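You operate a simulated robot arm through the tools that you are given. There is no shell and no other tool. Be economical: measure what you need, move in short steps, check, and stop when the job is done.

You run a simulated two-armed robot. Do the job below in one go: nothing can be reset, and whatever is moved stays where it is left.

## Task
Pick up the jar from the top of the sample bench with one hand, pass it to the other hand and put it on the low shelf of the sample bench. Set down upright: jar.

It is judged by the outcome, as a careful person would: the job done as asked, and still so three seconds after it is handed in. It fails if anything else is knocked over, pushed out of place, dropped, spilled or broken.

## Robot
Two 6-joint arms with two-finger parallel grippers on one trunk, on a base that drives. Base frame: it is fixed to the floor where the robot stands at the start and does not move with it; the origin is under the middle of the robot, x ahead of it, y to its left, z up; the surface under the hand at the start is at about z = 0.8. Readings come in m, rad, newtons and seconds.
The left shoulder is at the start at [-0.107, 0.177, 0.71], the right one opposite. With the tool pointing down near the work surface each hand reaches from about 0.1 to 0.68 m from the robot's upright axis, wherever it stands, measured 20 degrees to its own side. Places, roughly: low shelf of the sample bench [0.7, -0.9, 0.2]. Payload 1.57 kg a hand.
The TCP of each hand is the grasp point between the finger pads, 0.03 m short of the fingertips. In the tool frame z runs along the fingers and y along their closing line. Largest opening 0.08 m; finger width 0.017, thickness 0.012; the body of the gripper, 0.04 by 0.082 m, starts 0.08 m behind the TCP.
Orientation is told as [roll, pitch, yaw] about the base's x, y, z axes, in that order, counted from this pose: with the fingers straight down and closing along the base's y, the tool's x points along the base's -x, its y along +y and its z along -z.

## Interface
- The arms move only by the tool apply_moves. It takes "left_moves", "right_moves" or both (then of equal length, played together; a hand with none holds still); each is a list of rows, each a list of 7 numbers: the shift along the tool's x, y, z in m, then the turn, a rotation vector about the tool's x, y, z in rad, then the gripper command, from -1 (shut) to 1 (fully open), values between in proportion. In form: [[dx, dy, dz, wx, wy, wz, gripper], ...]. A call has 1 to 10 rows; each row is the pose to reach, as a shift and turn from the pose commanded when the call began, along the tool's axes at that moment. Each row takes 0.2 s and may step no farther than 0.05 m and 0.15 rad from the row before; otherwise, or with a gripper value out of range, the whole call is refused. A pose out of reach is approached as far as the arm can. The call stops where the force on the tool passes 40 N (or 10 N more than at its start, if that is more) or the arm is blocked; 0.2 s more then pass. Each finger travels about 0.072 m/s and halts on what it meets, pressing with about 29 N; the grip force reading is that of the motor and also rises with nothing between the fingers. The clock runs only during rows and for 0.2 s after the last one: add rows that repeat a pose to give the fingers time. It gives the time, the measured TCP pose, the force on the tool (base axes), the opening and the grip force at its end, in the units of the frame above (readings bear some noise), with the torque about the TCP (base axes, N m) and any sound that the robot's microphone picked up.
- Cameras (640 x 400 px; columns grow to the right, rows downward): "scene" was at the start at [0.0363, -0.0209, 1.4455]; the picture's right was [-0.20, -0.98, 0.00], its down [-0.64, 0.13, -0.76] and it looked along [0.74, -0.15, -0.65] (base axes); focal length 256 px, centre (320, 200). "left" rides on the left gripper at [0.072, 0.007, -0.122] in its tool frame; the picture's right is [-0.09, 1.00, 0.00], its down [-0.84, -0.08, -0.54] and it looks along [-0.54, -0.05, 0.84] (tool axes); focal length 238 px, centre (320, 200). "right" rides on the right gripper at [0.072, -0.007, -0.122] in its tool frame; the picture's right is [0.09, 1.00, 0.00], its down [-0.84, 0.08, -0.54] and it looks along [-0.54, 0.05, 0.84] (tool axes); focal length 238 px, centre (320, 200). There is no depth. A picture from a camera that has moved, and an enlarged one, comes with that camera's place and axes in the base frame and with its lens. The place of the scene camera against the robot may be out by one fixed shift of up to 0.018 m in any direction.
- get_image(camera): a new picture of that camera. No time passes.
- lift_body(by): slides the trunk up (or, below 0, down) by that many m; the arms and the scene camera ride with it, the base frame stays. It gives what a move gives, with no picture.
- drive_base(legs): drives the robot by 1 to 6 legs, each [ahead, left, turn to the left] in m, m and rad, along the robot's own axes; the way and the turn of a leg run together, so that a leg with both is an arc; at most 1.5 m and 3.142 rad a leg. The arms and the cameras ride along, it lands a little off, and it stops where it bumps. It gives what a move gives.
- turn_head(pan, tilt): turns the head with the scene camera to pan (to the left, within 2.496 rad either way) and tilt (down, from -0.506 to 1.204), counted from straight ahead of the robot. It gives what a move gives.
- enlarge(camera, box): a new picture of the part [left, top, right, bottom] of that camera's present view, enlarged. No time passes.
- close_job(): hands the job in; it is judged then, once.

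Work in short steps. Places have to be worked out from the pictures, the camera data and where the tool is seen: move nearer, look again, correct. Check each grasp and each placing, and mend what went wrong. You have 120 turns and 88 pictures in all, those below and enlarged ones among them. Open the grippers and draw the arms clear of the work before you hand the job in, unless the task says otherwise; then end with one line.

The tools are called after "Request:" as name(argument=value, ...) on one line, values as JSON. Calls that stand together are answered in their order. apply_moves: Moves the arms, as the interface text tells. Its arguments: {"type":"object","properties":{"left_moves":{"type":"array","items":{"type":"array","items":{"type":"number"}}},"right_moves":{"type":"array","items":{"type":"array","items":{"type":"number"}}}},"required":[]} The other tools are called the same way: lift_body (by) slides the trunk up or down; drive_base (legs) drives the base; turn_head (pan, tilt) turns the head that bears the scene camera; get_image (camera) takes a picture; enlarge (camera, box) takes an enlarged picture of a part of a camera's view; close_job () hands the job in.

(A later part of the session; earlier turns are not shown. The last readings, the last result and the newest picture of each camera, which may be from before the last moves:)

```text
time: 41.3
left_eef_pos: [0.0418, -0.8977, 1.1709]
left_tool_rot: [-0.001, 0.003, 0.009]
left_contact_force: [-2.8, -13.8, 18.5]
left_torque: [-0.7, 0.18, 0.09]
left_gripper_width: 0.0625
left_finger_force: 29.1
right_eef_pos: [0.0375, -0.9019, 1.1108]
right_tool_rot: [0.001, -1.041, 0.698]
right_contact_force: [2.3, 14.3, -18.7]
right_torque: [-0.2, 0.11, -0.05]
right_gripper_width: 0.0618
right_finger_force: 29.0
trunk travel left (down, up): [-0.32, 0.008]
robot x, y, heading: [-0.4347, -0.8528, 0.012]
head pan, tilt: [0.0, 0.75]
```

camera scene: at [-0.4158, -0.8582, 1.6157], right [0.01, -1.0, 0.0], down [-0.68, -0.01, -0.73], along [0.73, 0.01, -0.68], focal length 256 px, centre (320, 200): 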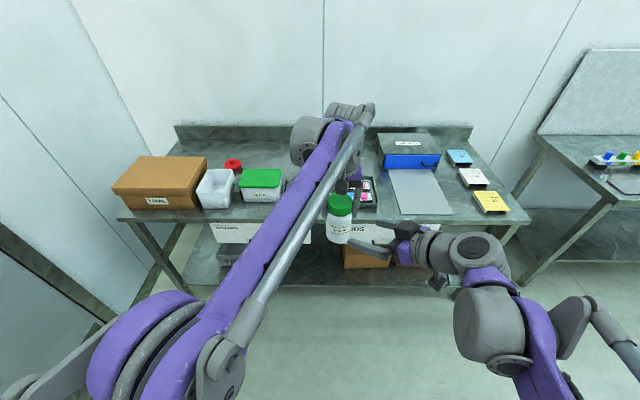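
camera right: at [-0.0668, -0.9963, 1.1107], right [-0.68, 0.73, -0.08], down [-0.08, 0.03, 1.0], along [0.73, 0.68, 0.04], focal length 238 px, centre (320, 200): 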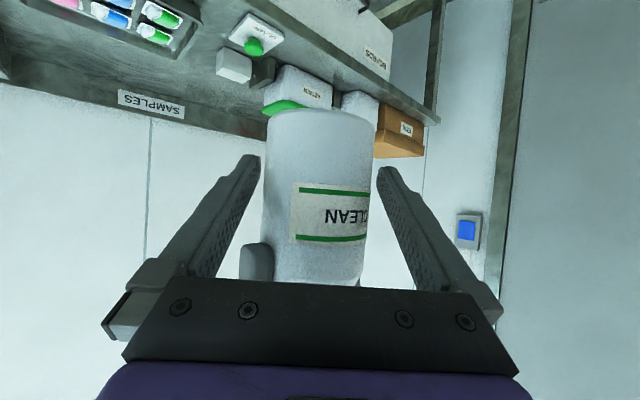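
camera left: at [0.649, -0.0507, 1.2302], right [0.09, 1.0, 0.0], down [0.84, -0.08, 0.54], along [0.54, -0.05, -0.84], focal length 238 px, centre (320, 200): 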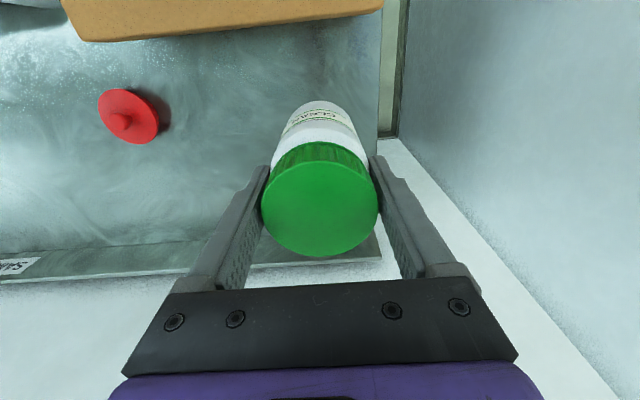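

The remaining load is springy and small (about 1–2 mm). The right hand holds firmly, so I'll open the left hand now.

Request:
apply_moves(left_moves=[[0, 0, 0, 0, 0, 0, 0.65], [0, 0, 0, 0, 0, 0, 0.8], [0, 0, 0, 0, 0, 0, 1], [0, 0, 0, 0, 0, 0, 1]], right_moves=[[0, 0, 0, 0, 0, 0, -1], [0, 0, 0, 0, 0, 0, -1], [0, 0, 0, 0, 0, 0, -1], [0, 0, 0, 0, 0, 0, -1]])

Request:
enlarge(camera="scene", box=[290, 160, 450, 280])

Request:
get_image(camera="left")

```text
time: 42.3
left_eef_pos: [0.042, -0.8975, 1.1707]
left_tool_rot: [0.001, -0.001, 0.009]
left_contact_force: [0.5, 1.1, -0.5]
left_torque: [-0.01, -0.03, 0.02]
left_gripper_width: 0.0797
left_finger_force: 0.0
right_eef_pos: [0.0383, -0.9006, 1.1103]
right_tool_rot: [0.001, -1.041, 0.698]
right_contact_force: [0.0, -0.4, -0.5]
right_torque: [0.02, -0.02, 0.0]
right_gripper_width: 0.062
right_finger_force: 28.8
trunk travel left (down, up): [-0.32, 0.008]
robot x, y, heading: [-0.4408, -0.8588, 0.007]
head pan, tilt: [0.0, 0.75]
```

```text
3.33 times, centred on (370, 220) of scene
camera zoom: at [-0.4158, -0.8581, 1.6157], right [0.01, -1.0, 0.0], down [-0.68, -0.01, -0.73], along [0.73, 0.01, -0.68], focal length 852 px, centre (153, 133)
```

zoom: 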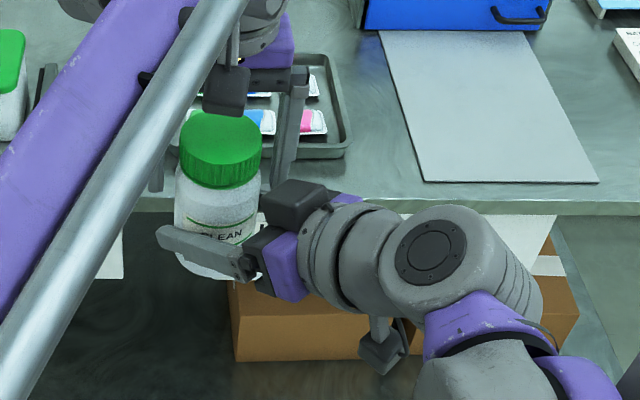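

```text
52 pictures are left
camera left: at [-0.0295, -0.8915, 1.2916], right [0.08, 1.0, 0.0], down [0.84, -0.07, 0.54], along [0.54, -0.04, -0.84], focal length 238 px, centre (320, 200)
```

left: 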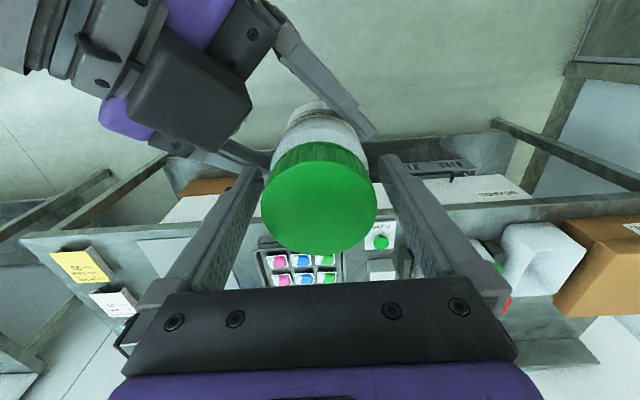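

The right hand holds the jar alone. I'll raise the left hand straight up, then move it out to the left.

Request:
apply_moves(left_moves=[[0, 0, -0.03, 0, 0, 0, 1], [0, 0, -0.07, 0, 0, 0, 1], [0, 0, -0.11, 0, 0, 0, 1], [0, 0.03, -0.13, 0, 0, 0, 1], [0, 0.07, -0.13, 0, 0, 0, 1], [0, 0.11, -0.13, 0, 0, 0, 1], [0, 0.15, -0.13, 0, 0, 0, 1], [0, 0.19, -0.13, 0, 0, 0, 1], [0, 0.23, -0.13, 0, 0, 0, 1]])

Request:
get_image(camera="scene")

```text
time: 44.3
left_eef_pos: [0.041, -0.6634, 1.3008]
left_tool_rot: [0.001, -0.002, 0.009]
left_contact_force: [-0.5, -0.4, -0.4]
left_torque: [0.0, 0.02, -0.01]
left_gripper_width: 0.0802
left_finger_force: 0.0
right_eef_pos: [0.0378, -0.9005, 1.1108]
right_tool_rot: [0.002, -1.039, 0.7]
right_contact_force: [-0.3, -0.5, -0.1]
right_torque: [0.02, 0.01, -0.01]
right_gripper_width: 0.0618
right_finger_force: 28.4
trunk travel left (down, up): [-0.32, 0.008]
robot x, y, heading: [-0.4396, -0.8568, 0.009]
head pan, tilt: [0.0, 0.75]
```

```text
51 pictures are left
camera scene: at [-0.4157, -0.8569, 1.6157], right [0.01, -1.0, 0.0], down [-0.68, -0.01, -0.73], along [0.73, 0.01, -0.68], focal length 256 px, centre (320, 200)
```

scene: 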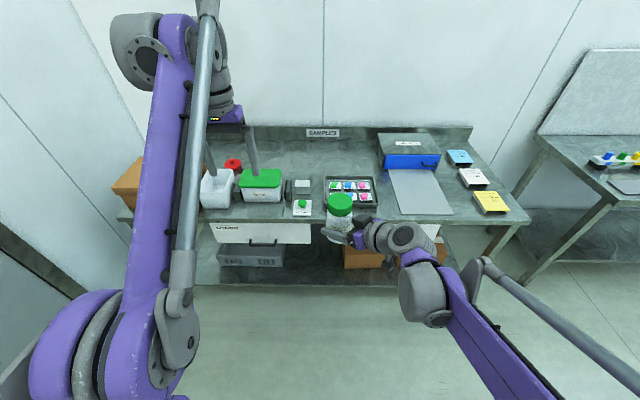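

The left hand is clear. Now I'll un-yaw the right hand so it points straight ahead, and shift it 0.15 m to the right.

Request:
apply_moves(right_moves=[[0.0081, -0.0192, -0.0138, 0.099, 0, 0.058, -1], [0.0162, -0.0383, -0.0277, 0.199, 0, 0.116, -1], [0.0243, -0.0575, -0.0415, 0.298, 0, 0.174, -1], [0.0324, -0.0767, -0.0553, 0.397, 0, 0.232, -1], [0.0405, -0.0958, -0.0692, 0.497, 0, 0.29, -1], [0.0486, -0.115, -0.083, 0.596, 0, 0.348, -1], [0.0486, -0.115, -0.083, 0.596, 0, 0.348, -1]])

Request:
lift_body(by=-0.32)

Request:
turn_head(pan=0.1, tilt=0.7)

Request:
get_image(camera="scene")

Request:
get_image(camera="right")

```text
time: 45.9
left_eef_pos: [0.0405, -0.6654, 1.3005]
left_tool_rot: [-0.001, 0.002, 0.009]
left_contact_force: [0.2, 0.1, 0.0]
left_torque: [-0.02, 0.03, -0.01]
left_gripper_width: 0.0798
left_finger_force: 0.2
right_eef_pos: [0.0365, -1.049, 1.1107]
right_tool_rot: [-0.002, -1.04, 0.009]
right_contact_force: [0.3, 0.2, 0.2]
right_torque: [-0.01, -0.03, 0.01]
right_gripper_width: 0.0617
right_finger_force: 29.0
trunk travel left (down, up): [-0.32, 0.008]
robot x, y, heading: [-0.4464, -0.8554, 0.011]
head pan, tilt: [0.0, 0.75]
```

```text
time: 49.0
left_eef_pos: [0.059, -0.6662, 0.9159]
left_tool_rot: [0.002, 0.117, 0.01]
left_contact_force: [0.1, -0.1, 0.0]
left_torque: [0.0, 0.01, 0.04]
left_gripper_width: 0.0798
left_finger_force: 0.0
right_eef_pos: [0.0372, -1.0502, 0.7907]
right_tool_rot: [-0.001, -1.041, 0.011]
right_contact_force: [-0.3, 0.6, -0.4]
right_torque: [0.01, 0.01, 0.01]
right_gripper_width: 0.0614
right_finger_force: 29.2
trunk travel left (down, up): [0.0, 0.328]
robot x, y, heading: [-0.4413, -0.8556, 0.01]
head pan, tilt: [0.0, 0.75]
```

```text
time: 49.7
left_eef_pos: [0.0575, -0.6668, 0.916]
left_tool_rot: [-0.002, 0.117, 0.008]
left_contact_force: [0.1, -0.7, 0.5]
left_torque: [0.02, 0.0, -0.03]
left_gripper_width: 0.08
left_finger_force: 0.0
right_eef_pos: [0.0391, -1.0505, 0.7899]
right_tool_rot: [0.0, -1.041, 0.01]
right_contact_force: [-1.2, 0.0, -1.2]
right_torque: [-0.03, -0.02, 0.0]
right_gripper_width: 0.0617
right_finger_force: 28.6
trunk travel left (down, up): [0.0, 0.328]
robot x, y, heading: [-0.4423, -0.8536, 0.005]
head pan, tilt: [0.099, 0.7]
```

```text
50 pictures are left
camera scene: at [-0.3618, -0.8492, 1.2937], right [0.11, -0.99, 0.0], down [-0.64, -0.07, -0.76], along [0.76, 0.08, -0.64], focal length 256 px, centre (320, 200)
```

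scene: 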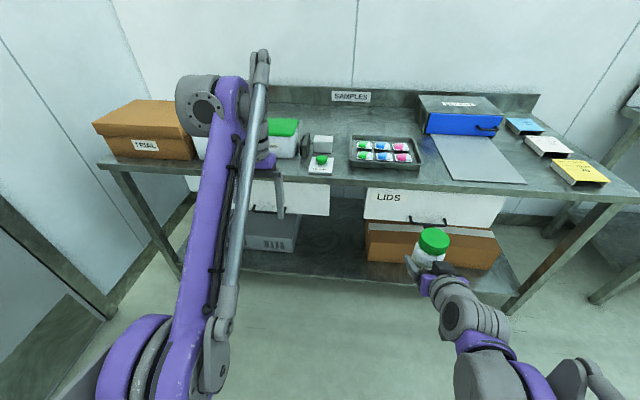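

```text
49 pictures are left
camera right: at [-0.1028, -1.0591, 0.7903], right [-0.06, 1.0, -0.08], down [-0.04, 0.08, 1.0], along [1.0, 0.06, 0.04], focal length 238 px, centre (320, 200)
```

right: 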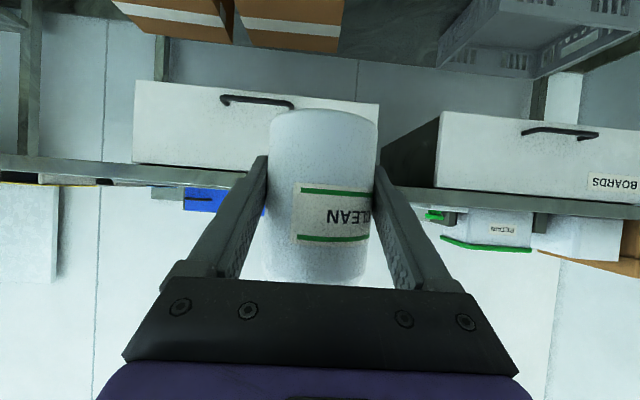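

The shelf gap spans y≈-1.0 to -0.62 and the shelf front edge is at x≈0.35. I'll lower the right hand with the jar in front of the bench, and raise and retract the left hand so it clears the bench top.

Request:
apply_moves(left_moves=[[0.01, 0, -0.025, 0, 0, 0, 1], [0.02, 0, -0.05, 0, 0, 0, 1], [0.03, 0, -0.075, 0, 0, 0, 1], [0.04, 0, -0.1, 0, 0, 0, 1], [0.05, 0, -0.125, 0, 0, 0, 1], [0.06, 0, -0.15, 0, 0, 0, 1], [0.07, 0, -0.175, 0, 0, 0, 1], [0.08, 0, -0.2, 0, 0, 0, 1], [0.09, 0, -0.22, 0, 0, 0, 1], [0.1, 0, -0.24, 0, 0, 0, 1]], right_moves=[[0.0346, 0, 0.0202, 0, 0, 0, -1], [0.0691, 0, 0.0403, 0, 0, 0, -1], [0.1037, 0, 0.0605, 0, 0, 0, -1], [0.1382, 0, 0.0806, 0, 0, 0, -1], [0.1728, 0, 0.1008, 0, 0, 0, -1], [0.2074, 0, 0.121, 0, 0, 0, -1], [0.2419, 0, 0.1411, 0, 0, 0, -1], [0.2765, 0, 0.1613, 0, 0, 0, -1], [0.311, 0, 0.1814, 0, 0, 0, -1], [0.3456, 0, 0.2016, 0, 0, 0, -1]])

Request:
get_image(camera="scene")

```text
time: 51.9
left_eef_pos: [-0.0653, -0.671, 1.0196]
left_tool_rot: [0.0, 0.118, 0.009]
left_contact_force: [-0.1, 0.0, 0.3]
left_torque: [0.01, -0.01, -0.01]
left_gripper_width: 0.0799
left_finger_force: 0.0
left hand out of reach, approached as far as the arm can: row 1, 2, 3, 4, 5, 6, 7, 8, 9, 10
right_eef_pos: [0.0936, -1.0559, 0.4187]
right_tool_rot: [0.002, -1.038, 0.006]
right_contact_force: [0.4, 1.4, -0.6]
right_torque: [0.03, 0.01, 0.0]
right_gripper_width: 0.0614
right_finger_force: 29.4
right hand out of reach, approached as far as the arm can: row 8, 9, 10
trunk travel left (down, up): [0.0, 0.328]
robot x, y, heading: [-0.4432, -0.8563, 0.006]
head pan, tilt: [0.099, 0.7]
```

```text
48 pictures are left
camera scene: at [-0.3612, -0.8493, 1.2936], right [0.11, -0.99, 0.0], down [-0.64, -0.07, -0.76], along [0.76, 0.08, -0.64], focal length 256 px, centre (320, 200)
```

scene: 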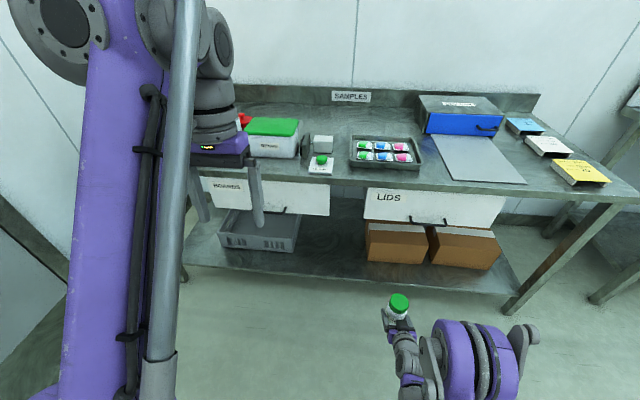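

The right hand stops at z≈0.42 at this short reach, likely a wrist limit. I'll test whether it gets lower when extended further forward, still in open space.

Request:
apply_moves(right_moves=[[-0.0202, 0, 0.0346, 0, 0, 0, -1], [-0.0403, 0, 0.0691, 0, 0, 0, -1], [-0.0605, 0, 0.1037, 0, 0, 0, -1], [-0.0806, 0, 0.1382, 0, 0, 0, -1], [-0.046, 0, 0.1584, 0, 0, 0, -1], [-0.0115, 0, 0.1786, 0, 0, 0, -1], [-0.0115, 0, 0.1786, 0, 0, 0, -1]])

Request:
get_image(camera="scene")

```text
time: 53.5
left_eef_pos: [-0.0653, -0.6718, 1.0204]
left_tool_rot: [0.0, 0.117, 0.009]
left_contact_force: [0.1, -0.1, -1.0]
left_torque: [0.0, -0.02, 0.02]
left_gripper_width: 0.0799
left_finger_force: 0.1
right_eef_pos: [0.2515, -1.0524, 0.3401]
right_tool_rot: [0.0, -1.04, 0.011]
right_contact_force: [0.2, 0.0, -0.3]
right_torque: [0.0, -0.02, -0.03]
right_gripper_width: 0.0615
right_finger_force: 29.2
trunk travel left (down, up): [0.0, 0.328]
robot x, y, heading: [-0.4435, -0.8546, 0.012]
head pan, tilt: [0.099, 0.7]
```

```text
47 pictures are left
camera scene: at [-0.3619, -0.8492, 1.2937], right [0.11, -0.99, 0.0], down [-0.64, -0.07, -0.76], along [0.76, 0.08, -0.64], focal length 256 px, centre (320, 200)
```

scene: 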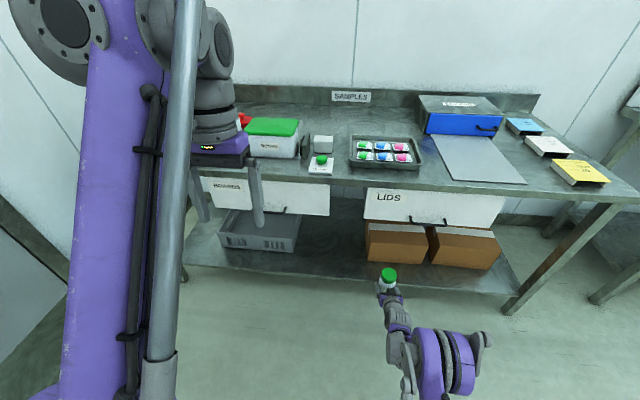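

That reach works with no limit hit. I'll test lowering to z≈0.255 here, still short of the shelf edge.

Request:
apply_moves(right_moves=[[0.0259, 0, 0.0151, 0, 0, 0, -1], [0.0518, 0, 0.0302, 0, 0, 0, -1], [0.0734, 0, 0.0428, 0, 0, 0, -1], [0.0734, 0, 0.0428, 0, 0, 0, -1]])

Request:
get_image(camera="right")

Request:
enlarge(camera="scene", box=[280, 200, 440, 300])

```text
time: 54.5
left_eef_pos: [-0.0657, -0.6713, 1.0195]
left_tool_rot: [0.0, 0.118, 0.008]
left_contact_force: [0.3, 0.1, -0.1]
left_torque: [0.01, 0.01, 0.0]
left_gripper_width: 0.08
left_finger_force: 0.0
right_eef_pos: [0.2523, -1.0538, 0.2533]
right_tool_rot: [-0.001, -1.04, 0.009]
right_contact_force: [1.0, 1.1, 0.0]
right_torque: [0.01, 0.03, -0.03]
right_gripper_width: 0.0616
right_finger_force: 28.1
trunk travel left (down, up): [0.0, 0.328]
robot x, y, heading: [-0.4408, -0.8516, 0.006]
head pan, tilt: [0.099, 0.7]
```

```text
46 pictures are left
camera right: at [0.1111, -1.0613, 0.2535], right [-0.06, 1.0, -0.08], down [-0.04, 0.08, 1.0], along [1.0, 0.06, 0.04], focal length 238 px, centre (320, 200)
```

right: 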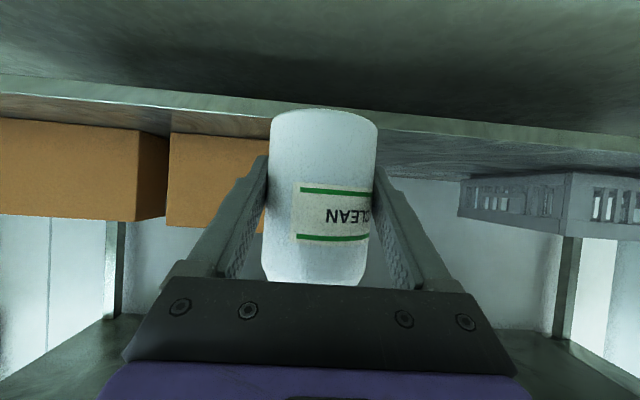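

```text
4.00 times, centred on (360, 250) of scene
camera zoom: at [-0.3618, -0.8492, 1.2937], right [0.11, -0.99, 0.0], down [-0.64, -0.07, -0.76], along [0.76, 0.08, -0.64], focal length 1022 px, centre (160, 0)
```

zoom: 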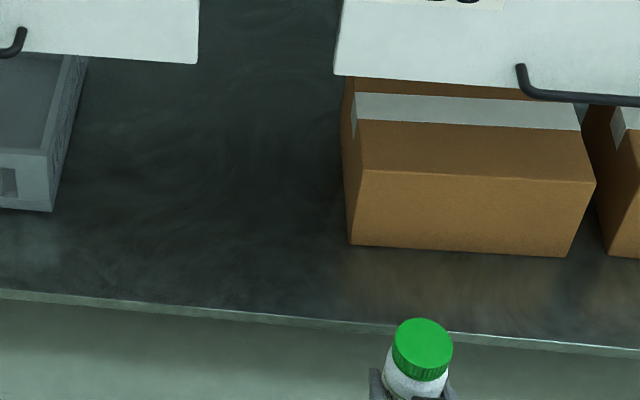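

Reach is confirmed, and the gap between bin and boxes is empty. I'll raise 5 cm, then drive 0.24 m left to line up with the middle of the gap.

Request:
apply_moves(right_moves=[[-0.0216, 0, -0.0126, 0, 0, 0, -1], [-0.0432, 0, -0.0252, 0, 0, 0, -1], [-0.0432, 0, -0.0252, 0, 0, 0, -1]])

Request:
drive_base(legs=[[0, 0.24, 0]])

Request:
turn_head(pan=-0.25, tilt=0.8)

Request:
get_image(camera="scene")

Request:
get_image(camera="right")

```text
time: 55.3
left_eef_pos: [-0.0655, -0.6715, 1.0201]
left_tool_rot: [0.0, 0.116, 0.008]
left_contact_force: [0.1, -0.8, 0.0]
left_torque: [0.02, -0.02, 0.02]
left_gripper_width: 0.0801
left_finger_force: 0.2
right_eef_pos: [0.2523, -1.0501, 0.3042]
right_tool_rot: [0.0, -1.04, 0.007]
right_contact_force: [0.6, 0.9, 1.2]
right_torque: [-0.02, 0.03, -0.01]
right_gripper_width: 0.0614
right_finger_force: 29.3
trunk travel left (down, up): [0.0, 0.328]
robot x, y, heading: [-0.4415, -0.8528, 0.011]
head pan, tilt: [0.099, 0.7]
```

```text
time: 58.0
left_eef_pos: [-0.0672, -0.4322, 1.02]
left_tool_rot: [0.0, 0.116, 0.008]
left_contact_force: [0.3, 0.2, -0.4]
left_torque: [-0.01, 0.01, 0.0]
left_gripper_width: 0.0798
left_finger_force: 0.1
right_eef_pos: [0.2497, -0.8136, 0.3044]
right_tool_rot: [0.0, -1.039, 0.008]
right_contact_force: [0.1, -0.8, -1.5]
right_torque: [-0.02, 0.01, 0.02]
right_gripper_width: 0.0614
right_finger_force: 29.5
trunk travel left (down, up): [0.0, 0.328]
robot x, y, heading: [-0.445, -0.6177, 0.011]
head pan, tilt: [0.099, 0.7]
```

```text
time: 58.9
left_eef_pos: [-0.067, -0.4317, 1.0191]
left_tool_rot: [0.0, 0.118, 0.006]
left_contact_force: [-0.6, -0.5, -0.6]
left_torque: [0.03, -0.02, 0.03]
left_gripper_width: 0.0803
left_finger_force: 0.0
right_eef_pos: [0.2498, -0.8122, 0.3032]
right_tool_rot: [0.0, -1.04, 0.006]
right_contact_force: [0.1, 0.0, -0.1]
right_torque: [0.0, 0.02, 0.01]
right_gripper_width: 0.0613
right_finger_force: 28.6
trunk travel left (down, up): [0.0, 0.328]
robot x, y, heading: [-0.4464, -0.6182, 0.005]
head pan, tilt: [-0.25, 0.799]
```

```text
44 pictures are left
camera scene: at [-0.3699, -0.6381, 1.2854], right [-0.24, -0.97, 0.0], down [-0.7, 0.17, -0.7], along [0.68, -0.17, -0.72], focal length 256 px, centre (320, 200)
```

scene: 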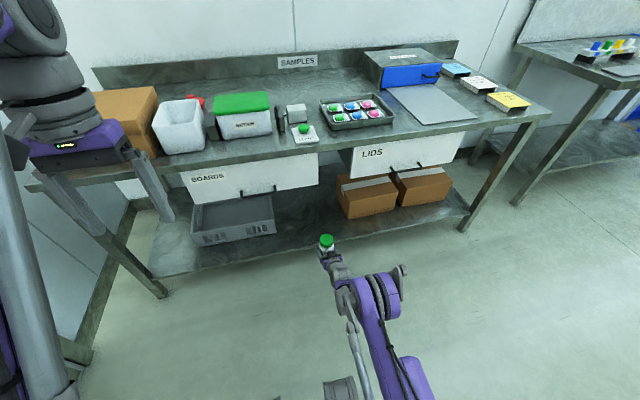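

```text
43 pictures are left
camera right: at [0.1092, -0.8215, 0.3035], right [-0.05, 1.0, -0.08], down [-0.04, 0.08, 1.0], along [1.0, 0.06, 0.04], focal length 238 px, centre (320, 200)
```

right: 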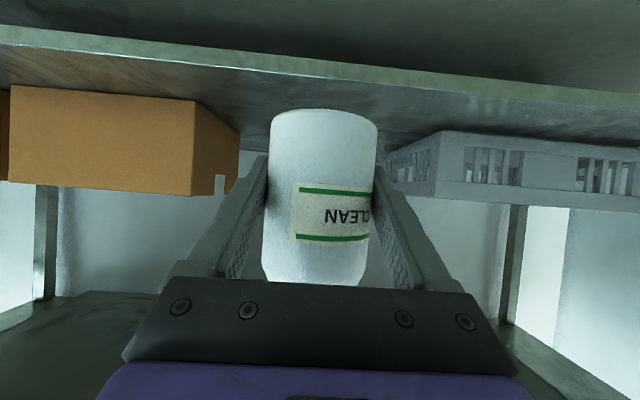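

The jar faces the middle of the gap, with its bottom at about z 0.26, above the shelf edge. Driving 0.2 m ahead.

Request:
drive_base(legs=[[0.2, 0, 0]])

Request:
get_image(camera="scene")

Request:
get_image(camera="right")

```text
time: 60.5
left_eef_pos: [0.1325, -0.4317, 1.0208]
left_tool_rot: [0.0, 0.118, 0.007]
left_contact_force: [-0.2, 0.3, -0.2]
left_torque: [0.02, 0.03, -0.02]
left_gripper_width: 0.0801
left_finger_force: 0.1
right_eef_pos: [0.4489, -0.812, 0.3036]
right_tool_rot: [-0.001, -1.041, 0.007]
right_contact_force: [0.4, 0.6, 0.5]
right_torque: [-0.02, -0.02, -0.01]
right_gripper_width: 0.0612
right_finger_force: 28.9
trunk travel left (down, up): [0.0, 0.328]
robot x, y, heading: [-0.2448, -0.6139, 0.009]
head pan, tilt: [-0.25, 0.799]
```

```text
42 pictures are left
camera scene: at [-0.1703, -0.6369, 1.2854], right [-0.24, -0.97, 0.0], down [-0.7, 0.17, -0.7], along [0.68, -0.17, -0.72], focal length 256 px, centre (320, 200)
```

scene: 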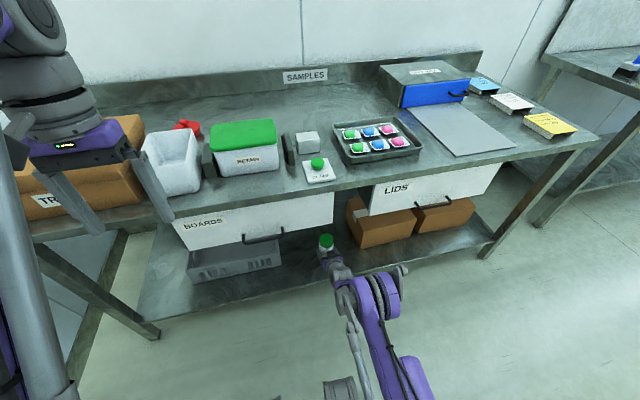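

```text
41 pictures are left
camera right: at [0.3083, -0.8207, 0.3033], right [-0.05, 1.0, -0.08], down [-0.04, 0.08, 1.0], along [1.0, 0.06, 0.04], focal length 238 px, centre (320, 200)
```

right: 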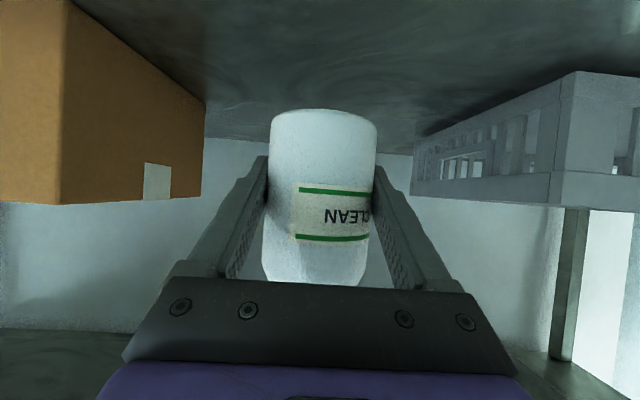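

The jar is over the shelf, mid-gap. I'll lower to z≈0.25 and look.

Request:
apply_moves(right_moves=[[0.0216, 0, 0.0126, 0, 0, 0, -1], [0.0432, 0, 0.0252, 0, 0, 0, -1], [0.0432, 0, 0.0252, 0, 0, 0, -1]])

Request:
enlarge(camera="scene", box=[270, 200, 398, 280])

Request:
get_image(camera="right")

```text
time: 61.3
left_eef_pos: [0.1315, -0.4307, 1.0209]
left_tool_rot: [0.001, 0.117, 0.007]
left_contact_force: [-0.3, 0.1, 0.2]
left_torque: [-0.01, -0.04, 0.01]
left_gripper_width: 0.0798
left_finger_force: 0.1
right_eef_pos: [0.4497, -0.8121, 0.2546]
right_tool_rot: [0.0, -1.04, 0.006]
right_contact_force: [-0.2, -0.2, -0.5]
right_torque: [-0.02, 0.03, 0.04]
right_gripper_width: 0.0614
right_finger_force: 29.1
trunk travel left (down, up): [0.0, 0.328]
robot x, y, heading: [-0.2441, -0.6109, 0.011]
head pan, tilt: [-0.25, 0.799]
```

```text
5.00 times, centred on (334, 240) of scene
camera zoom: at [-0.1708, -0.6369, 1.2854], right [-0.24, -0.97, 0.0], down [-0.7, 0.17, -0.7], along [0.68, -0.17, -0.72], focal length 1277 px, centre (250, 0)
```

zoom: 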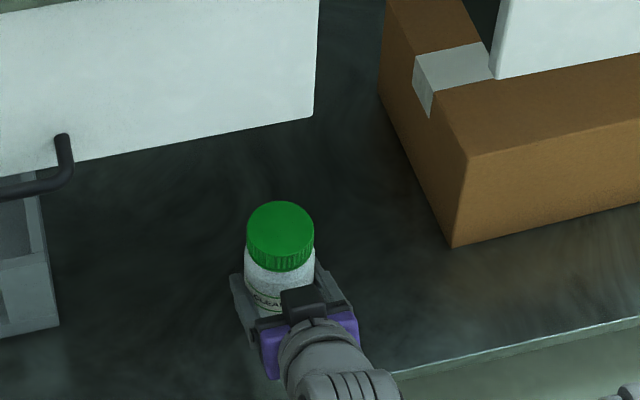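

```text
39 pictures are left
camera right: at [0.309, -0.8199, 0.253], right [-0.05, 1.0, -0.08], down [-0.04, 0.08, 1.0], along [1.0, 0.06, 0.04], focal length 238 px, centre (320, 200)
```

right: 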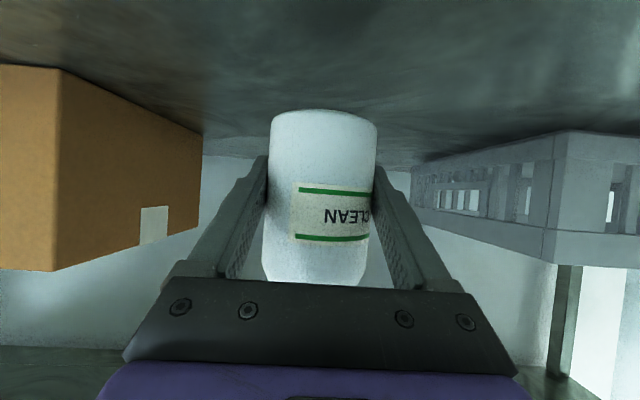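

Good placement spot with clear margins. I'll lower in small steps and watch the force for contact.

Request:
apply_moves(right_moves=[[0.0035, 0, 0.002, 0, 0, 0, -1], [0.0069, 0, 0.004, 0, 0, 0, -1], [0.0104, 0, 0.006, 0, 0, 0, -1], [0.0104, 0, 0.006, 0, 0, 0, -1]])

```text
time: 62.3
left_eef_pos: [0.1321, -0.431, 1.019]
left_tool_rot: [-0.001, 0.117, 0.007]
left_contact_force: [-0.1, -1.1, 0.5]
left_torque: [-0.02, 0.0, -0.01]
left_gripper_width: 0.0801
left_finger_force: 0.1
right_eef_pos: [0.4479, -0.8123, 0.244]
right_tool_rot: [-0.001, -1.04, 0.007]
right_contact_force: [0.1, -0.8, 0.4]
right_torque: [0.01, -0.03, 0.04]
right_gripper_width: 0.0609
right_finger_force: 29.1
trunk travel left (down, up): [0.0, 0.328]
robot x, y, heading: [-0.2447, -0.6136, 0.009]
head pan, tilt: [-0.25, 0.799]
```

No contact yet, so I'll go down a bit more.

Request:
apply_moves(right_moves=[[0.0026, 0, 0.0015, 0, 0, 0, -1], [0.0052, 0, 0.003, 0, 0, 0, -1], [0.0052, 0, 0.003, 0, 0, 0, -1]])

Request:
enlarge(camera="right", box=[230, 70, 430, 195])

```text
time: 63.1
left_eef_pos: [0.132, -0.4304, 1.0202]
left_tool_rot: [0.002, 0.119, 0.006]
left_contact_force: [-0.7, 0.1, -0.2]
left_torque: [-0.02, -0.02, 0.0]
left_gripper_width: 0.08
left_finger_force: 0.0
right_eef_pos: [0.4483, -0.8125, 0.2444]
right_tool_rot: [0.0, -1.04, 0.007]
right_contact_force: [-0.1, -0.7, 0.1]
right_torque: [0.02, -0.01, -0.01]
right_gripper_width: 0.0613
right_finger_force: 29.2
right hand out of reach, approached as far as the arm can: row 1, 2, 3
trunk travel left (down, up): [0.0, 0.328]
robot x, y, heading: [-0.2436, -0.6132, 0.008]
head pan, tilt: [-0.25, 0.799]
```

```text
3.20 times, centred on (330, 132) of right
camera zoom: at [0.3072, -0.8207, 0.244], right [-0.05, 1.0, -0.08], down [-0.04, 0.08, 1.0], along [1.0, 0.06, 0.04], focal length 763 px, centre (288, 416)
```

zoom: 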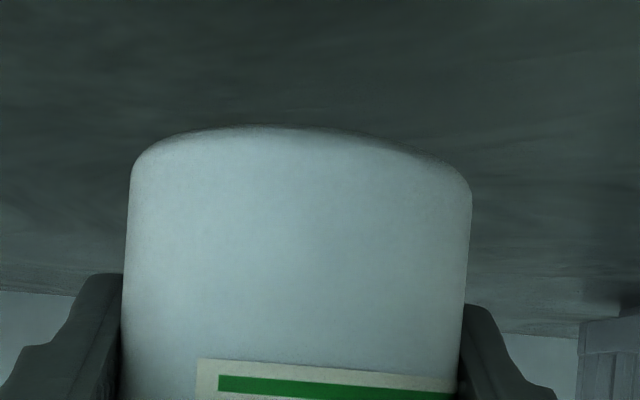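

The arm hits its reach limit at z 0.244, just above contact. Further forward it gets lower, so I'll rise 1 cm, extend 6 cm forward, and come down again.

Request:
apply_moves(right_moves=[[-0.0104, 0, -0.006, 0, 0, 0, -1], [-0.0255, 0, 0.0199, 0, 0, 0, -1], [-0.0406, 0, 0.0458, 0, 0, 0, -1], [-0.0406, 0, 0.0458, 0, 0, 0, -1], [-0.0354, 0, 0.0488, 0, 0, 0, -1], [-0.0302, 0, 0.0518, 0, 0, 0, -1], [-0.0302, 0, 0.0518, 0, 0, 0, -1]])

```text
time: 64.7
left_eef_pos: [0.1323, -0.4309, 1.0205]
left_tool_rot: [0.0, 0.118, 0.007]
left_contact_force: [0.1, -0.3, 0.5]
left_torque: [0.01, -0.01, 0.01]
left_gripper_width: 0.0801
left_finger_force: 0.1
right_eef_pos: [0.4928, -0.8101, 0.2666]
right_tool_rot: [0.0, -1.039, 0.007]
right_contact_force: [-0.5, -0.5, 0.3]
right_torque: [0.05, 0.01, -0.03]
right_gripper_width: 0.0609
right_finger_force: 28.6
right hand out of reach, approached as far as the arm can: row 2, 3, 4, 5, 6, 7
trunk travel left (down, up): [0.0, 0.328]
robot x, y, heading: [-0.2449, -0.6117, 0.01]
head pan, tilt: [-0.25, 0.799]
```

So the limit here is full extension. I'll pull the arm back slightly, keeping the jar raised, and drive the base 6 cm closer.

Request:
apply_moves(right_moves=[[0.0002, 0, -0.025, 0, 0, 0, -1], [0.015, 0, -0.05, 0, 0, 0, -1], [0.0324, 0, -0.0854, 0, 0, 0, -1], [0.0324, 0, -0.0854, 0, 0, 0, -1]])

Request:
drive_base(legs=[[0.06, 0, 0]])

```text
time: 65.7
left_eef_pos: [0.1328, -0.4306, 1.0203]
left_tool_rot: [0.0, 0.117, 0.008]
left_contact_force: [0.2, -0.7, -0.8]
left_torque: [0.0, -0.02, -0.01]
left_gripper_width: 0.0802
left_finger_force: 0.1
right_eef_pos: [0.4042, -0.8099, 0.2818]
right_tool_rot: [0.001, -1.039, 0.006]
right_contact_force: [-0.5, -0.5, -0.1]
right_torque: [-0.01, 0.04, 0.0]
right_gripper_width: 0.0611
right_finger_force: 28.7
trunk travel left (down, up): [0.0, 0.328]
robot x, y, heading: [-0.246, -0.6166, 0.01]
head pan, tilt: [-0.25, 0.799]
```

```text
time: 66.6
left_eef_pos: [0.1928, -0.4309, 1.0189]
left_tool_rot: [0.0, 0.115, 0.004]
left_contact_force: [-0.5, 0.5, 0.2]
left_torque: [-0.03, 0.03, 0.0]
left_gripper_width: 0.0799
left_finger_force: 0.0
right_eef_pos: [0.4644, -0.8105, 0.2823]
right_tool_rot: [0.0, -1.04, 0.005]
right_contact_force: [-0.8, 0.3, -0.5]
right_torque: [0.0, -0.01, -0.01]
right_gripper_width: 0.0607
right_finger_force: 29.2
trunk travel left (down, up): [0.0, 0.328]
robot x, y, heading: [-0.1813, -0.6106, 0.005]
head pan, tilt: [-0.25, 0.799]
```

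Now at x=0.464 with a shorter extension (0.645). Lowering to z≈0.243.

Request:
apply_moves(right_moves=[[0.0173, 0, 0.0101, 0, 0, 0, -1], [0.0337, 0, 0.0197, 0, 0, 0, -1], [0.0337, 0, 0.0197, 0, 0, 0, -1]])

```text
time: 67.4
left_eef_pos: [0.1919, -0.4304, 1.0192]
left_tool_rot: [0.0, 0.115, 0.005]
left_contact_force: [-0.6, 0.9, 1.6]
left_torque: [0.02, 0.01, 0.0]
left_gripper_width: 0.0802
left_finger_force: 0.0
right_eef_pos: [0.4644, -0.812, 0.2428]
right_tool_rot: [0.0, -1.04, 0.006]
right_contact_force: [-0.8, 0.4, 0.4]
right_torque: [0.0, 0.03, 0.0]
right_gripper_width: 0.0608
right_finger_force: 28.4
trunk travel left (down, up): [0.0, 0.328]
robot x, y, heading: [-0.1826, -0.6115, 0.01]
head pan, tilt: [-0.25, 0.799]
```

Reached without a limit. Lowering a few mm more.

Request:
apply_moves(right_moves=[[0.0026, 0, 0.0015, 0, 0, 0, -1], [0.0052, 0, 0.003, 0, 0, 0, -1], [0.0052, 0, 0.003, 0, 0, 0, -1]])

```text
time: 68.2
left_eef_pos: [0.1936, -0.431, 1.0206]
left_tool_rot: [-0.001, 0.118, 0.005]
left_contact_force: [-0.3, -0.4, -0.8]
left_torque: [-0.02, -0.01, -0.01]
left_gripper_width: 0.0801
left_finger_force: 0.1
right_eef_pos: [0.4644, -0.8108, 0.2363]
right_tool_rot: [-0.001, -1.039, 0.006]
right_contact_force: [0.3, -0.8, -0.2]
right_torque: [0.01, 0.04, -0.01]
right_gripper_width: 0.0606
right_finger_force: 28.8
trunk travel left (down, up): [0.0, 0.328]
robot x, y, heading: [-0.1865, -0.6133, 0.008]
head pan, tilt: [-0.25, 0.799]
```

Still no contact, so I'll continue in small steps.

Request:
apply_moves(right_moves=[[0.0017, 0, 0.001, 0, 0, 0, -1], [0.0035, 0, 0.002, 0, 0, 0, -1], [0.0035, 0, 0.002, 0, 0, 0, -1]])

Request:
get_image(camera="right")

```text
time: 69.0
left_eef_pos: [0.1921, -0.4312, 1.0195]
left_tool_rot: [0.0, 0.116, 0.006]
left_contact_force: [0.4, -0.4, 0.0]
left_torque: [-0.02, -0.02, 0.0]
left_gripper_width: 0.08
left_finger_force: 0.1
right_eef_pos: [0.4641, -0.809, 0.2335]
right_tool_rot: [-0.001, -1.037, 0.004]
right_contact_force: [-0.6, -0.9, 0.1]
right_torque: [-0.01, -0.03, 0.02]
right_gripper_width: 0.0608
right_finger_force: 29.0
trunk travel left (down, up): [0.0, 0.328]
robot x, y, heading: [-0.1864, -0.6124, 0.003]
head pan, tilt: [-0.25, 0.799]
```

```text
37 pictures are left
camera right: at [0.3236, -0.8177, 0.2321], right [-0.05, 1.0, -0.08], down [-0.04, 0.08, 1.0], along [1.0, 0.06, 0.04], focal length 238 px, centre (320, 200)
```

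right: 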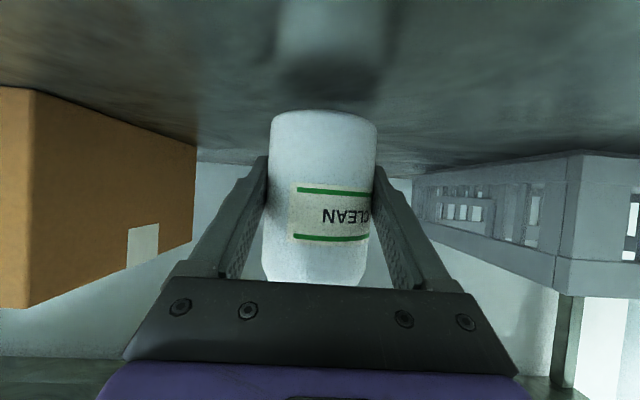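

The jar's reflection in the shelf shows about 7 mm of gap left. Continuing down.

Request:
apply_moves(right_moves=[[0.0017, 0, 0.001, 0, 0, 0, -1], [0.0035, 0, 0.002, 0, 0, 0, -1], [0.0043, 0, 0.0025, 0, 0, 0, -1], [0.0043, 0, 0.0025, 0, 0, 0, -1]])

Request:
enlarge(camera="right", box=[230, 50, 430, 175])

```text
time: 70.0
left_eef_pos: [0.1921, -0.4318, 1.0194]
left_tool_rot: [0.0, 0.117, 0.007]
left_contact_force: [0.6, -1.1, 0.3]
left_torque: [0.01, 0.0, 0.0]
left_gripper_width: 0.08
left_finger_force: 0.1
right_eef_pos: [0.464, -0.8111, 0.2293]
right_tool_rot: [0.0, -1.04, 0.005]
right_contact_force: [0.9, 0.0, -0.9]
right_torque: [-0.02, 0.01, -0.01]
right_gripper_width: 0.0607
right_finger_force: 29.1
trunk travel left (down, up): [0.0, 0.328]
robot x, y, heading: [-0.1854, -0.6134, 0.007]
head pan, tilt: [-0.25, 0.799]
```

```text
3.20 times, centred on (330, 112) of right
camera zoom: at [0.3226, -0.8185, 0.2294], right [-0.05, 1.0, -0.08], down [-0.04, 0.08, 1.0], along [1.0, 0.06, 0.04], focal length 763 px, centre (288, 480)
```

zoom: 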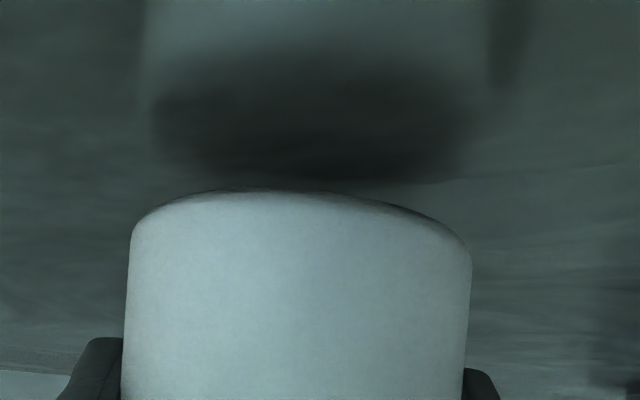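

The reflection indicates roughly 8 mm of gap still. Lowering 5 mm more.

Request:
apply_moves(right_moves=[[0.0017, 0, 0.001, 0, 0, 0, -1], [0.0035, 0, 0.002, 0, 0, 0, -1], [0.0043, 0, 0.0025, 0, 0, 0, -1], [0.0043, 0, 0.0025, 0, 0, 0, -1]])

Request:
enlarge(camera="right", box=[230, 50, 430, 175])

```text
time: 71.0
left_eef_pos: [0.1917, -0.4314, 1.0194]
left_tool_rot: [0.0, 0.116, 0.005]
left_contact_force: [0.0, 0.1, -0.6]
left_torque: [0.02, -0.02, 0.01]
left_gripper_width: 0.0801
left_finger_force: 0.0
right_eef_pos: [0.4628, -0.8112, 0.2297]
right_tool_rot: [0.001, -1.04, 0.004]
right_contact_force: [-0.4, 0.2, 0.2]
right_torque: [0.04, 0.01, 0.03]
right_gripper_width: 0.0607
right_finger_force: 28.7
right hand out of reach, approached as far as the arm can: row 1, 2, 3, 4
trunk travel left (down, up): [0.0, 0.328]
robot x, y, heading: [-0.1818, -0.6098, 0.005]
head pan, tilt: [-0.25, 0.799]
```

```text
3.20 times, centred on (330, 112) of right
camera zoom: at [0.3226, -0.8185, 0.2294], right [-0.05, 1.0, -0.08], down [-0.04, 0.08, 1.0], along [1.0, 0.06, 0.04], focal length 763 px, centre (288, 480)
```

zoom: 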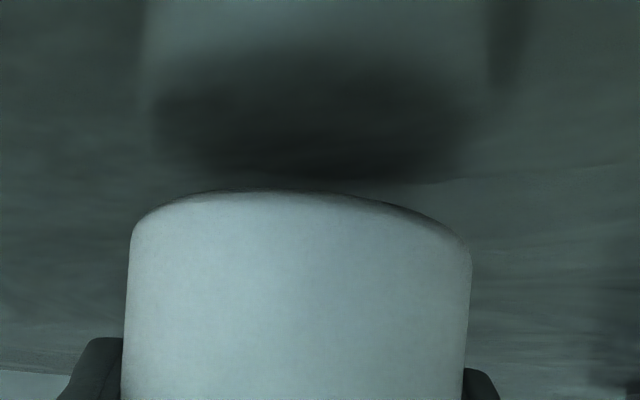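

The reach limit again, with about 8 mm left; being closer lets the arm go lower. I'll rise slightly, pull in 5 cm, and drive 5 cm closer.

Request:
apply_moves(right_moves=[[-0.013, 0, -0.0076, 0, 0, 0, -1], [0.0, 0, -0.03, 0, 0, 0, -1], [0.0122, 0, -0.0508, 0, 0, 0, -1], [0.0122, 0, -0.0508, 0, 0, 0, -1]])

Request:
drive_base(legs=[[0.05, 0, 0]])

Request:
apply_moves(right_moves=[[0.0069, 0, 0.004, 0, 0, 0, -1], [0.0104, 0, 0.006, 0, 0, 0, -1], [0.013, 0, 0.0076, 0, 0, 0, -1], [0.013, 0, 0.0076, 0, 0, 0, -1]])

```text
time: 72.0
left_eef_pos: [0.1922, -0.4303, 1.0193]
left_tool_rot: [0.0, 0.117, 0.005]
left_contact_force: [0.1, 0.6, -0.3]
left_torque: [0.01, 0.03, -0.05]
left_gripper_width: 0.08
left_finger_force: 0.0
right_eef_pos: [0.4122, -0.8099, 0.2449]
right_tool_rot: [0.002, -1.04, 0.007]
right_contact_force: [-0.1, 0.0, 0.3]
right_torque: [0.02, -0.01, 0.02]
right_gripper_width: 0.0605
right_finger_force: 29.1
trunk travel left (down, up): [0.0, 0.328]
robot x, y, heading: [-0.1846, -0.6127, 0.002]
head pan, tilt: [-0.25, 0.799]
```

```text
time: 73.0
left_eef_pos: [0.242, -0.4305, 1.0195]
left_tool_rot: [0.0, 0.118, 0.005]
left_contact_force: [0.7, -0.3, -0.3]
left_torque: [0.02, 0.01, 0.03]
left_gripper_width: 0.0799
left_finger_force: 0.0
right_eef_pos: [0.462, -0.8109, 0.2447]
right_tool_rot: [0.001, -1.04, 0.005]
right_contact_force: [-0.4, -0.1, -0.6]
right_torque: [0.02, 0.0, 0.0]
right_gripper_width: 0.0606
right_finger_force: 28.8
trunk travel left (down, up): [0.0, 0.328]
robot x, y, heading: [-0.1339, -0.6117, 0.004]
head pan, tilt: [-0.25, 0.799]
```

```text
time: 74.0
left_eef_pos: [0.2428, -0.4301, 1.0201]
left_tool_rot: [0.0, 0.117, 0.004]
left_contact_force: [-0.2, 0.8, 0.4]
left_torque: [0.02, 0.0, -0.01]
left_gripper_width: 0.0799
left_finger_force: 0.0
right_eef_pos: [0.4624, -0.81, 0.2291]
right_tool_rot: [0.0, -1.039, 0.005]
right_contact_force: [0.4, -0.4, -0.4]
right_torque: [0.03, 0.02, -0.01]
right_gripper_width: 0.0605
right_finger_force: 28.7
trunk travel left (down, up): [0.0, 0.328]
robot x, y, heading: [-0.1363, -0.6154, 0.008]
head pan, tilt: [-0.25, 0.799]
```

At the same height with no limit reported here. Continuing down in 2 mm steps.

Request:
apply_moves(right_moves=[[0.0017, 0, 0.001, 0, 0, 0, -1], [0.0035, 0, 0.002, 0, 0, 0, -1], [0.0043, 0, 0.0025, 0, 0, 0, -1], [0.0043, 0, 0.0025, 0, 0, 0, -1]])

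Request:
enlarge(camera="right", box=[230, 50, 430, 175])

```text
time: 75.0
left_eef_pos: [0.2417, -0.4302, 1.0208]
left_tool_rot: [-0.001, 0.118, 0.004]
left_contact_force: [-0.2, 0.8, 0.0]
left_torque: [-0.04, 0.05, 0.01]
left_gripper_width: 0.0805
left_finger_force: 0.1
right_eef_pos: [0.4637, -0.8099, 0.226]
right_tool_rot: [0.0, -1.038, 0.004]
right_contact_force: [0.1, 0.0, 0.7]
right_torque: [0.02, 0.0, 0.0]
right_gripper_width: 0.0605
right_finger_force: 28.7
trunk travel left (down, up): [0.0, 0.328]
robot x, y, heading: [-0.1342, -0.6129, 0.009]
head pan, tilt: [-0.25, 0.799]
```

```text
3.20 times, centred on (330, 112) of right
camera zoom: at [0.3222, -0.8181, 0.2245], right [-0.05, 1.0, -0.08], down [-0.04, 0.08, 1.0], along [1.0, 0.06, 0.04], focal length 763 px, centre (288, 480)
```

zoom: 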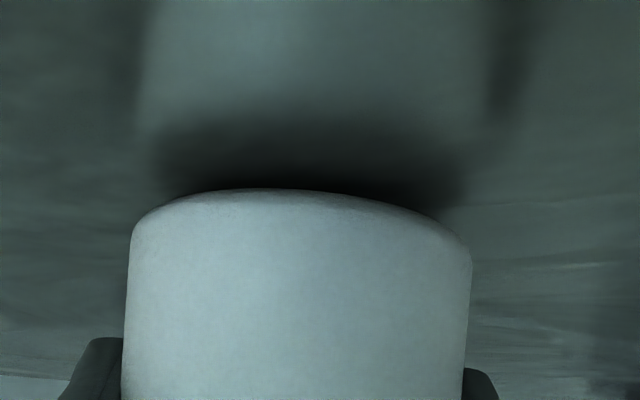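

The gap has shrunk to about 5 mm. Continuing down 4 mm.

Request:
apply_moves(right_moves=[[0.0013, 0, 0.0008, 0, 0, 0, -1], [0.0026, 0, 0.0015, 0, 0, 0, -1], [0.0035, 0, 0.002, 0, 0, 0, -1], [0.0035, 0, 0.002, 0, 0, 0, -1]])

Request:
enlarge(camera="right", box=[230, 50, 430, 175])

```text
time: 76.0
left_eef_pos: [0.2424, -0.431, 1.0211]
left_tool_rot: [0.0, 0.116, 0.005]
left_contact_force: [-0.9, 1.1, 0.3]
left_torque: [-0.02, 0.01, -0.01]
left_gripper_width: 0.08
left_finger_force: 0.1
right_eef_pos: [0.4612, -0.8115, 0.2219]
right_tool_rot: [0.001, -1.04, 0.005]
right_contact_force: [0.4, -0.2, 0.5]
right_torque: [-0.01, -0.04, 0.03]
right_gripper_width: 0.0604
right_finger_force: 29.2
trunk travel left (down, up): [0.0, 0.328]
robot x, y, heading: [-0.1324, -0.6151, 0.007]
head pan, tilt: [-0.25, 0.799]
```

```text
3.20 times, centred on (330, 112) of right
camera zoom: at [0.3209, -0.819, 0.2211], right [-0.05, 1.0, -0.08], down [-0.04, 0.08, 1.0], along [1.0, 0.06, 0.04], focal length 763 px, centre (288, 480)
```

zoom: 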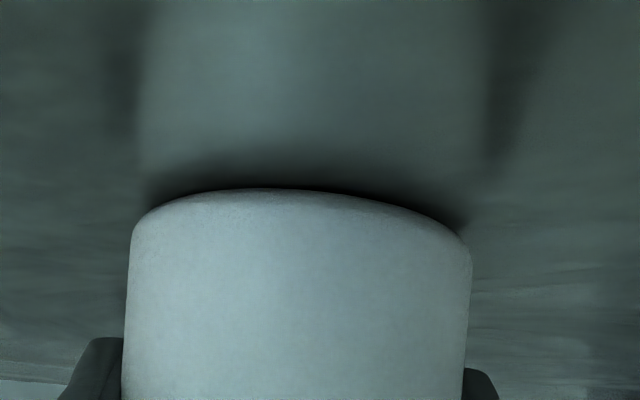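

About 2 mm is left by the reflection. Lowering another 3 mm to touch.

Request:
apply_moves(right_moves=[[0.0009, 0, 0.0005, 0, 0, 0, -1], [0.0017, 0, 0.001, 0, 0, 0, -1], [0.0026, 0, 0.0015, 0, 0, 0, -1], [0.0026, 0, 0.0015, 0, 0, 0, -1]])

Request:
enlarge(camera="right", box=[230, 50, 430, 175])

```text
time: 77.0
left_eef_pos: [0.2412, -0.4298, 1.019]
left_tool_rot: [0.001, 0.116, 0.006]
left_contact_force: [0.5, -0.4, -0.1]
left_torque: [0.0, -0.02, 0.02]
left_gripper_width: 0.0802
left_finger_force: 0.0
right_eef_pos: [0.4619, -0.8101, 0.2218]
right_tool_rot: [0.0, -1.039, 0.006]
right_contact_force: [0.1, -0.1, 0.0]
right_torque: [0.01, 0.03, 0.02]
right_gripper_width: 0.0602
right_finger_force: 28.8
right hand out of reach, approached as far as the arm can: row 3, 4
trunk travel left (down, up): [0.0, 0.328]
robot x, y, heading: [-0.1338, -0.6145, 0.004]
head pan, tilt: [-0.25, 0.799]
```

```text
3.20 times, centred on (330, 112) of right
camera zoom: at [0.3205, -0.8185, 0.2211], right [-0.05, 1.0, -0.08], down [-0.04, 0.08, 1.0], along [1.0, 0.06, 0.04], focal length 763 px, centre (288, 480)
```

zoom: 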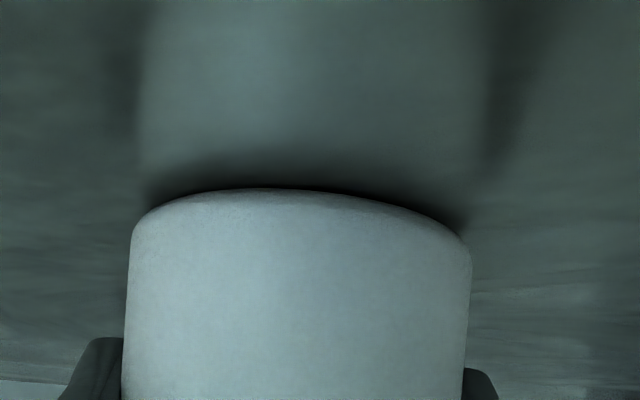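

At the limit with about 2 mm left. I'll pull the hand in 2.5 cm, still about 5 cm inside the edge, and lower again.

Request:
apply_moves(right_moves=[[-0.0035, 0, -0.002, 0, 0, 0, -1], [0.0028, 0, -0.0128, 0, 0, 0, -1], [0.0091, 0, -0.0236, 0, 0, 0, -1], [0.0091, 0, -0.0236, 0, 0, 0, -1], [0.0109, 0, -0.0226, 0, 0, 0, -1], [0.0126, 0, -0.0216, 0, 0, 0, -1], [0.0135, 0, -0.0211, 0, 0, 0, -1], [0.0135, 0, -0.0211, 0, 0, 0, -1]])

Request:
enlarge(camera="right", box=[230, 50, 430, 175])

```text
time: 78.8
left_eef_pos: [0.2426, -0.4305, 1.0205]
left_tool_rot: [-0.001, 0.117, 0.004]
left_contact_force: [-0.4, 0.4, -0.2]
left_torque: [0.0, 0.02, -0.01]
left_gripper_width: 0.0801
left_finger_force: 0.0
right_eef_pos: [0.436, -0.8108, 0.2207]
right_tool_rot: [0.0, -1.038, 0.005]
right_contact_force: [1.1, -0.3, 4.0]
right_torque: [-0.02, -0.18, -0.03]
right_gripper_width: 0.0603
right_finger_force: 29.2
trunk travel left (down, up): [0.0, 0.328]
robot x, y, heading: [-0.1359, -0.615, 0.006]
head pan, tilt: [-0.25, 0.799]
```

```text
3.20 times, centred on (330, 112) of right
camera zoom: at [0.2962, -0.8188, 0.2204], right [-0.05, 1.0, -0.08], down [-0.04, 0.08, 1.0], along [1.0, 0.06, 0.04], focal length 763 px, centre (288, 480)
```

zoom: 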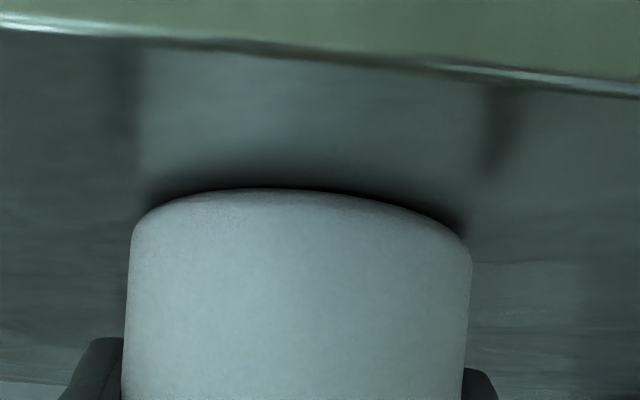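

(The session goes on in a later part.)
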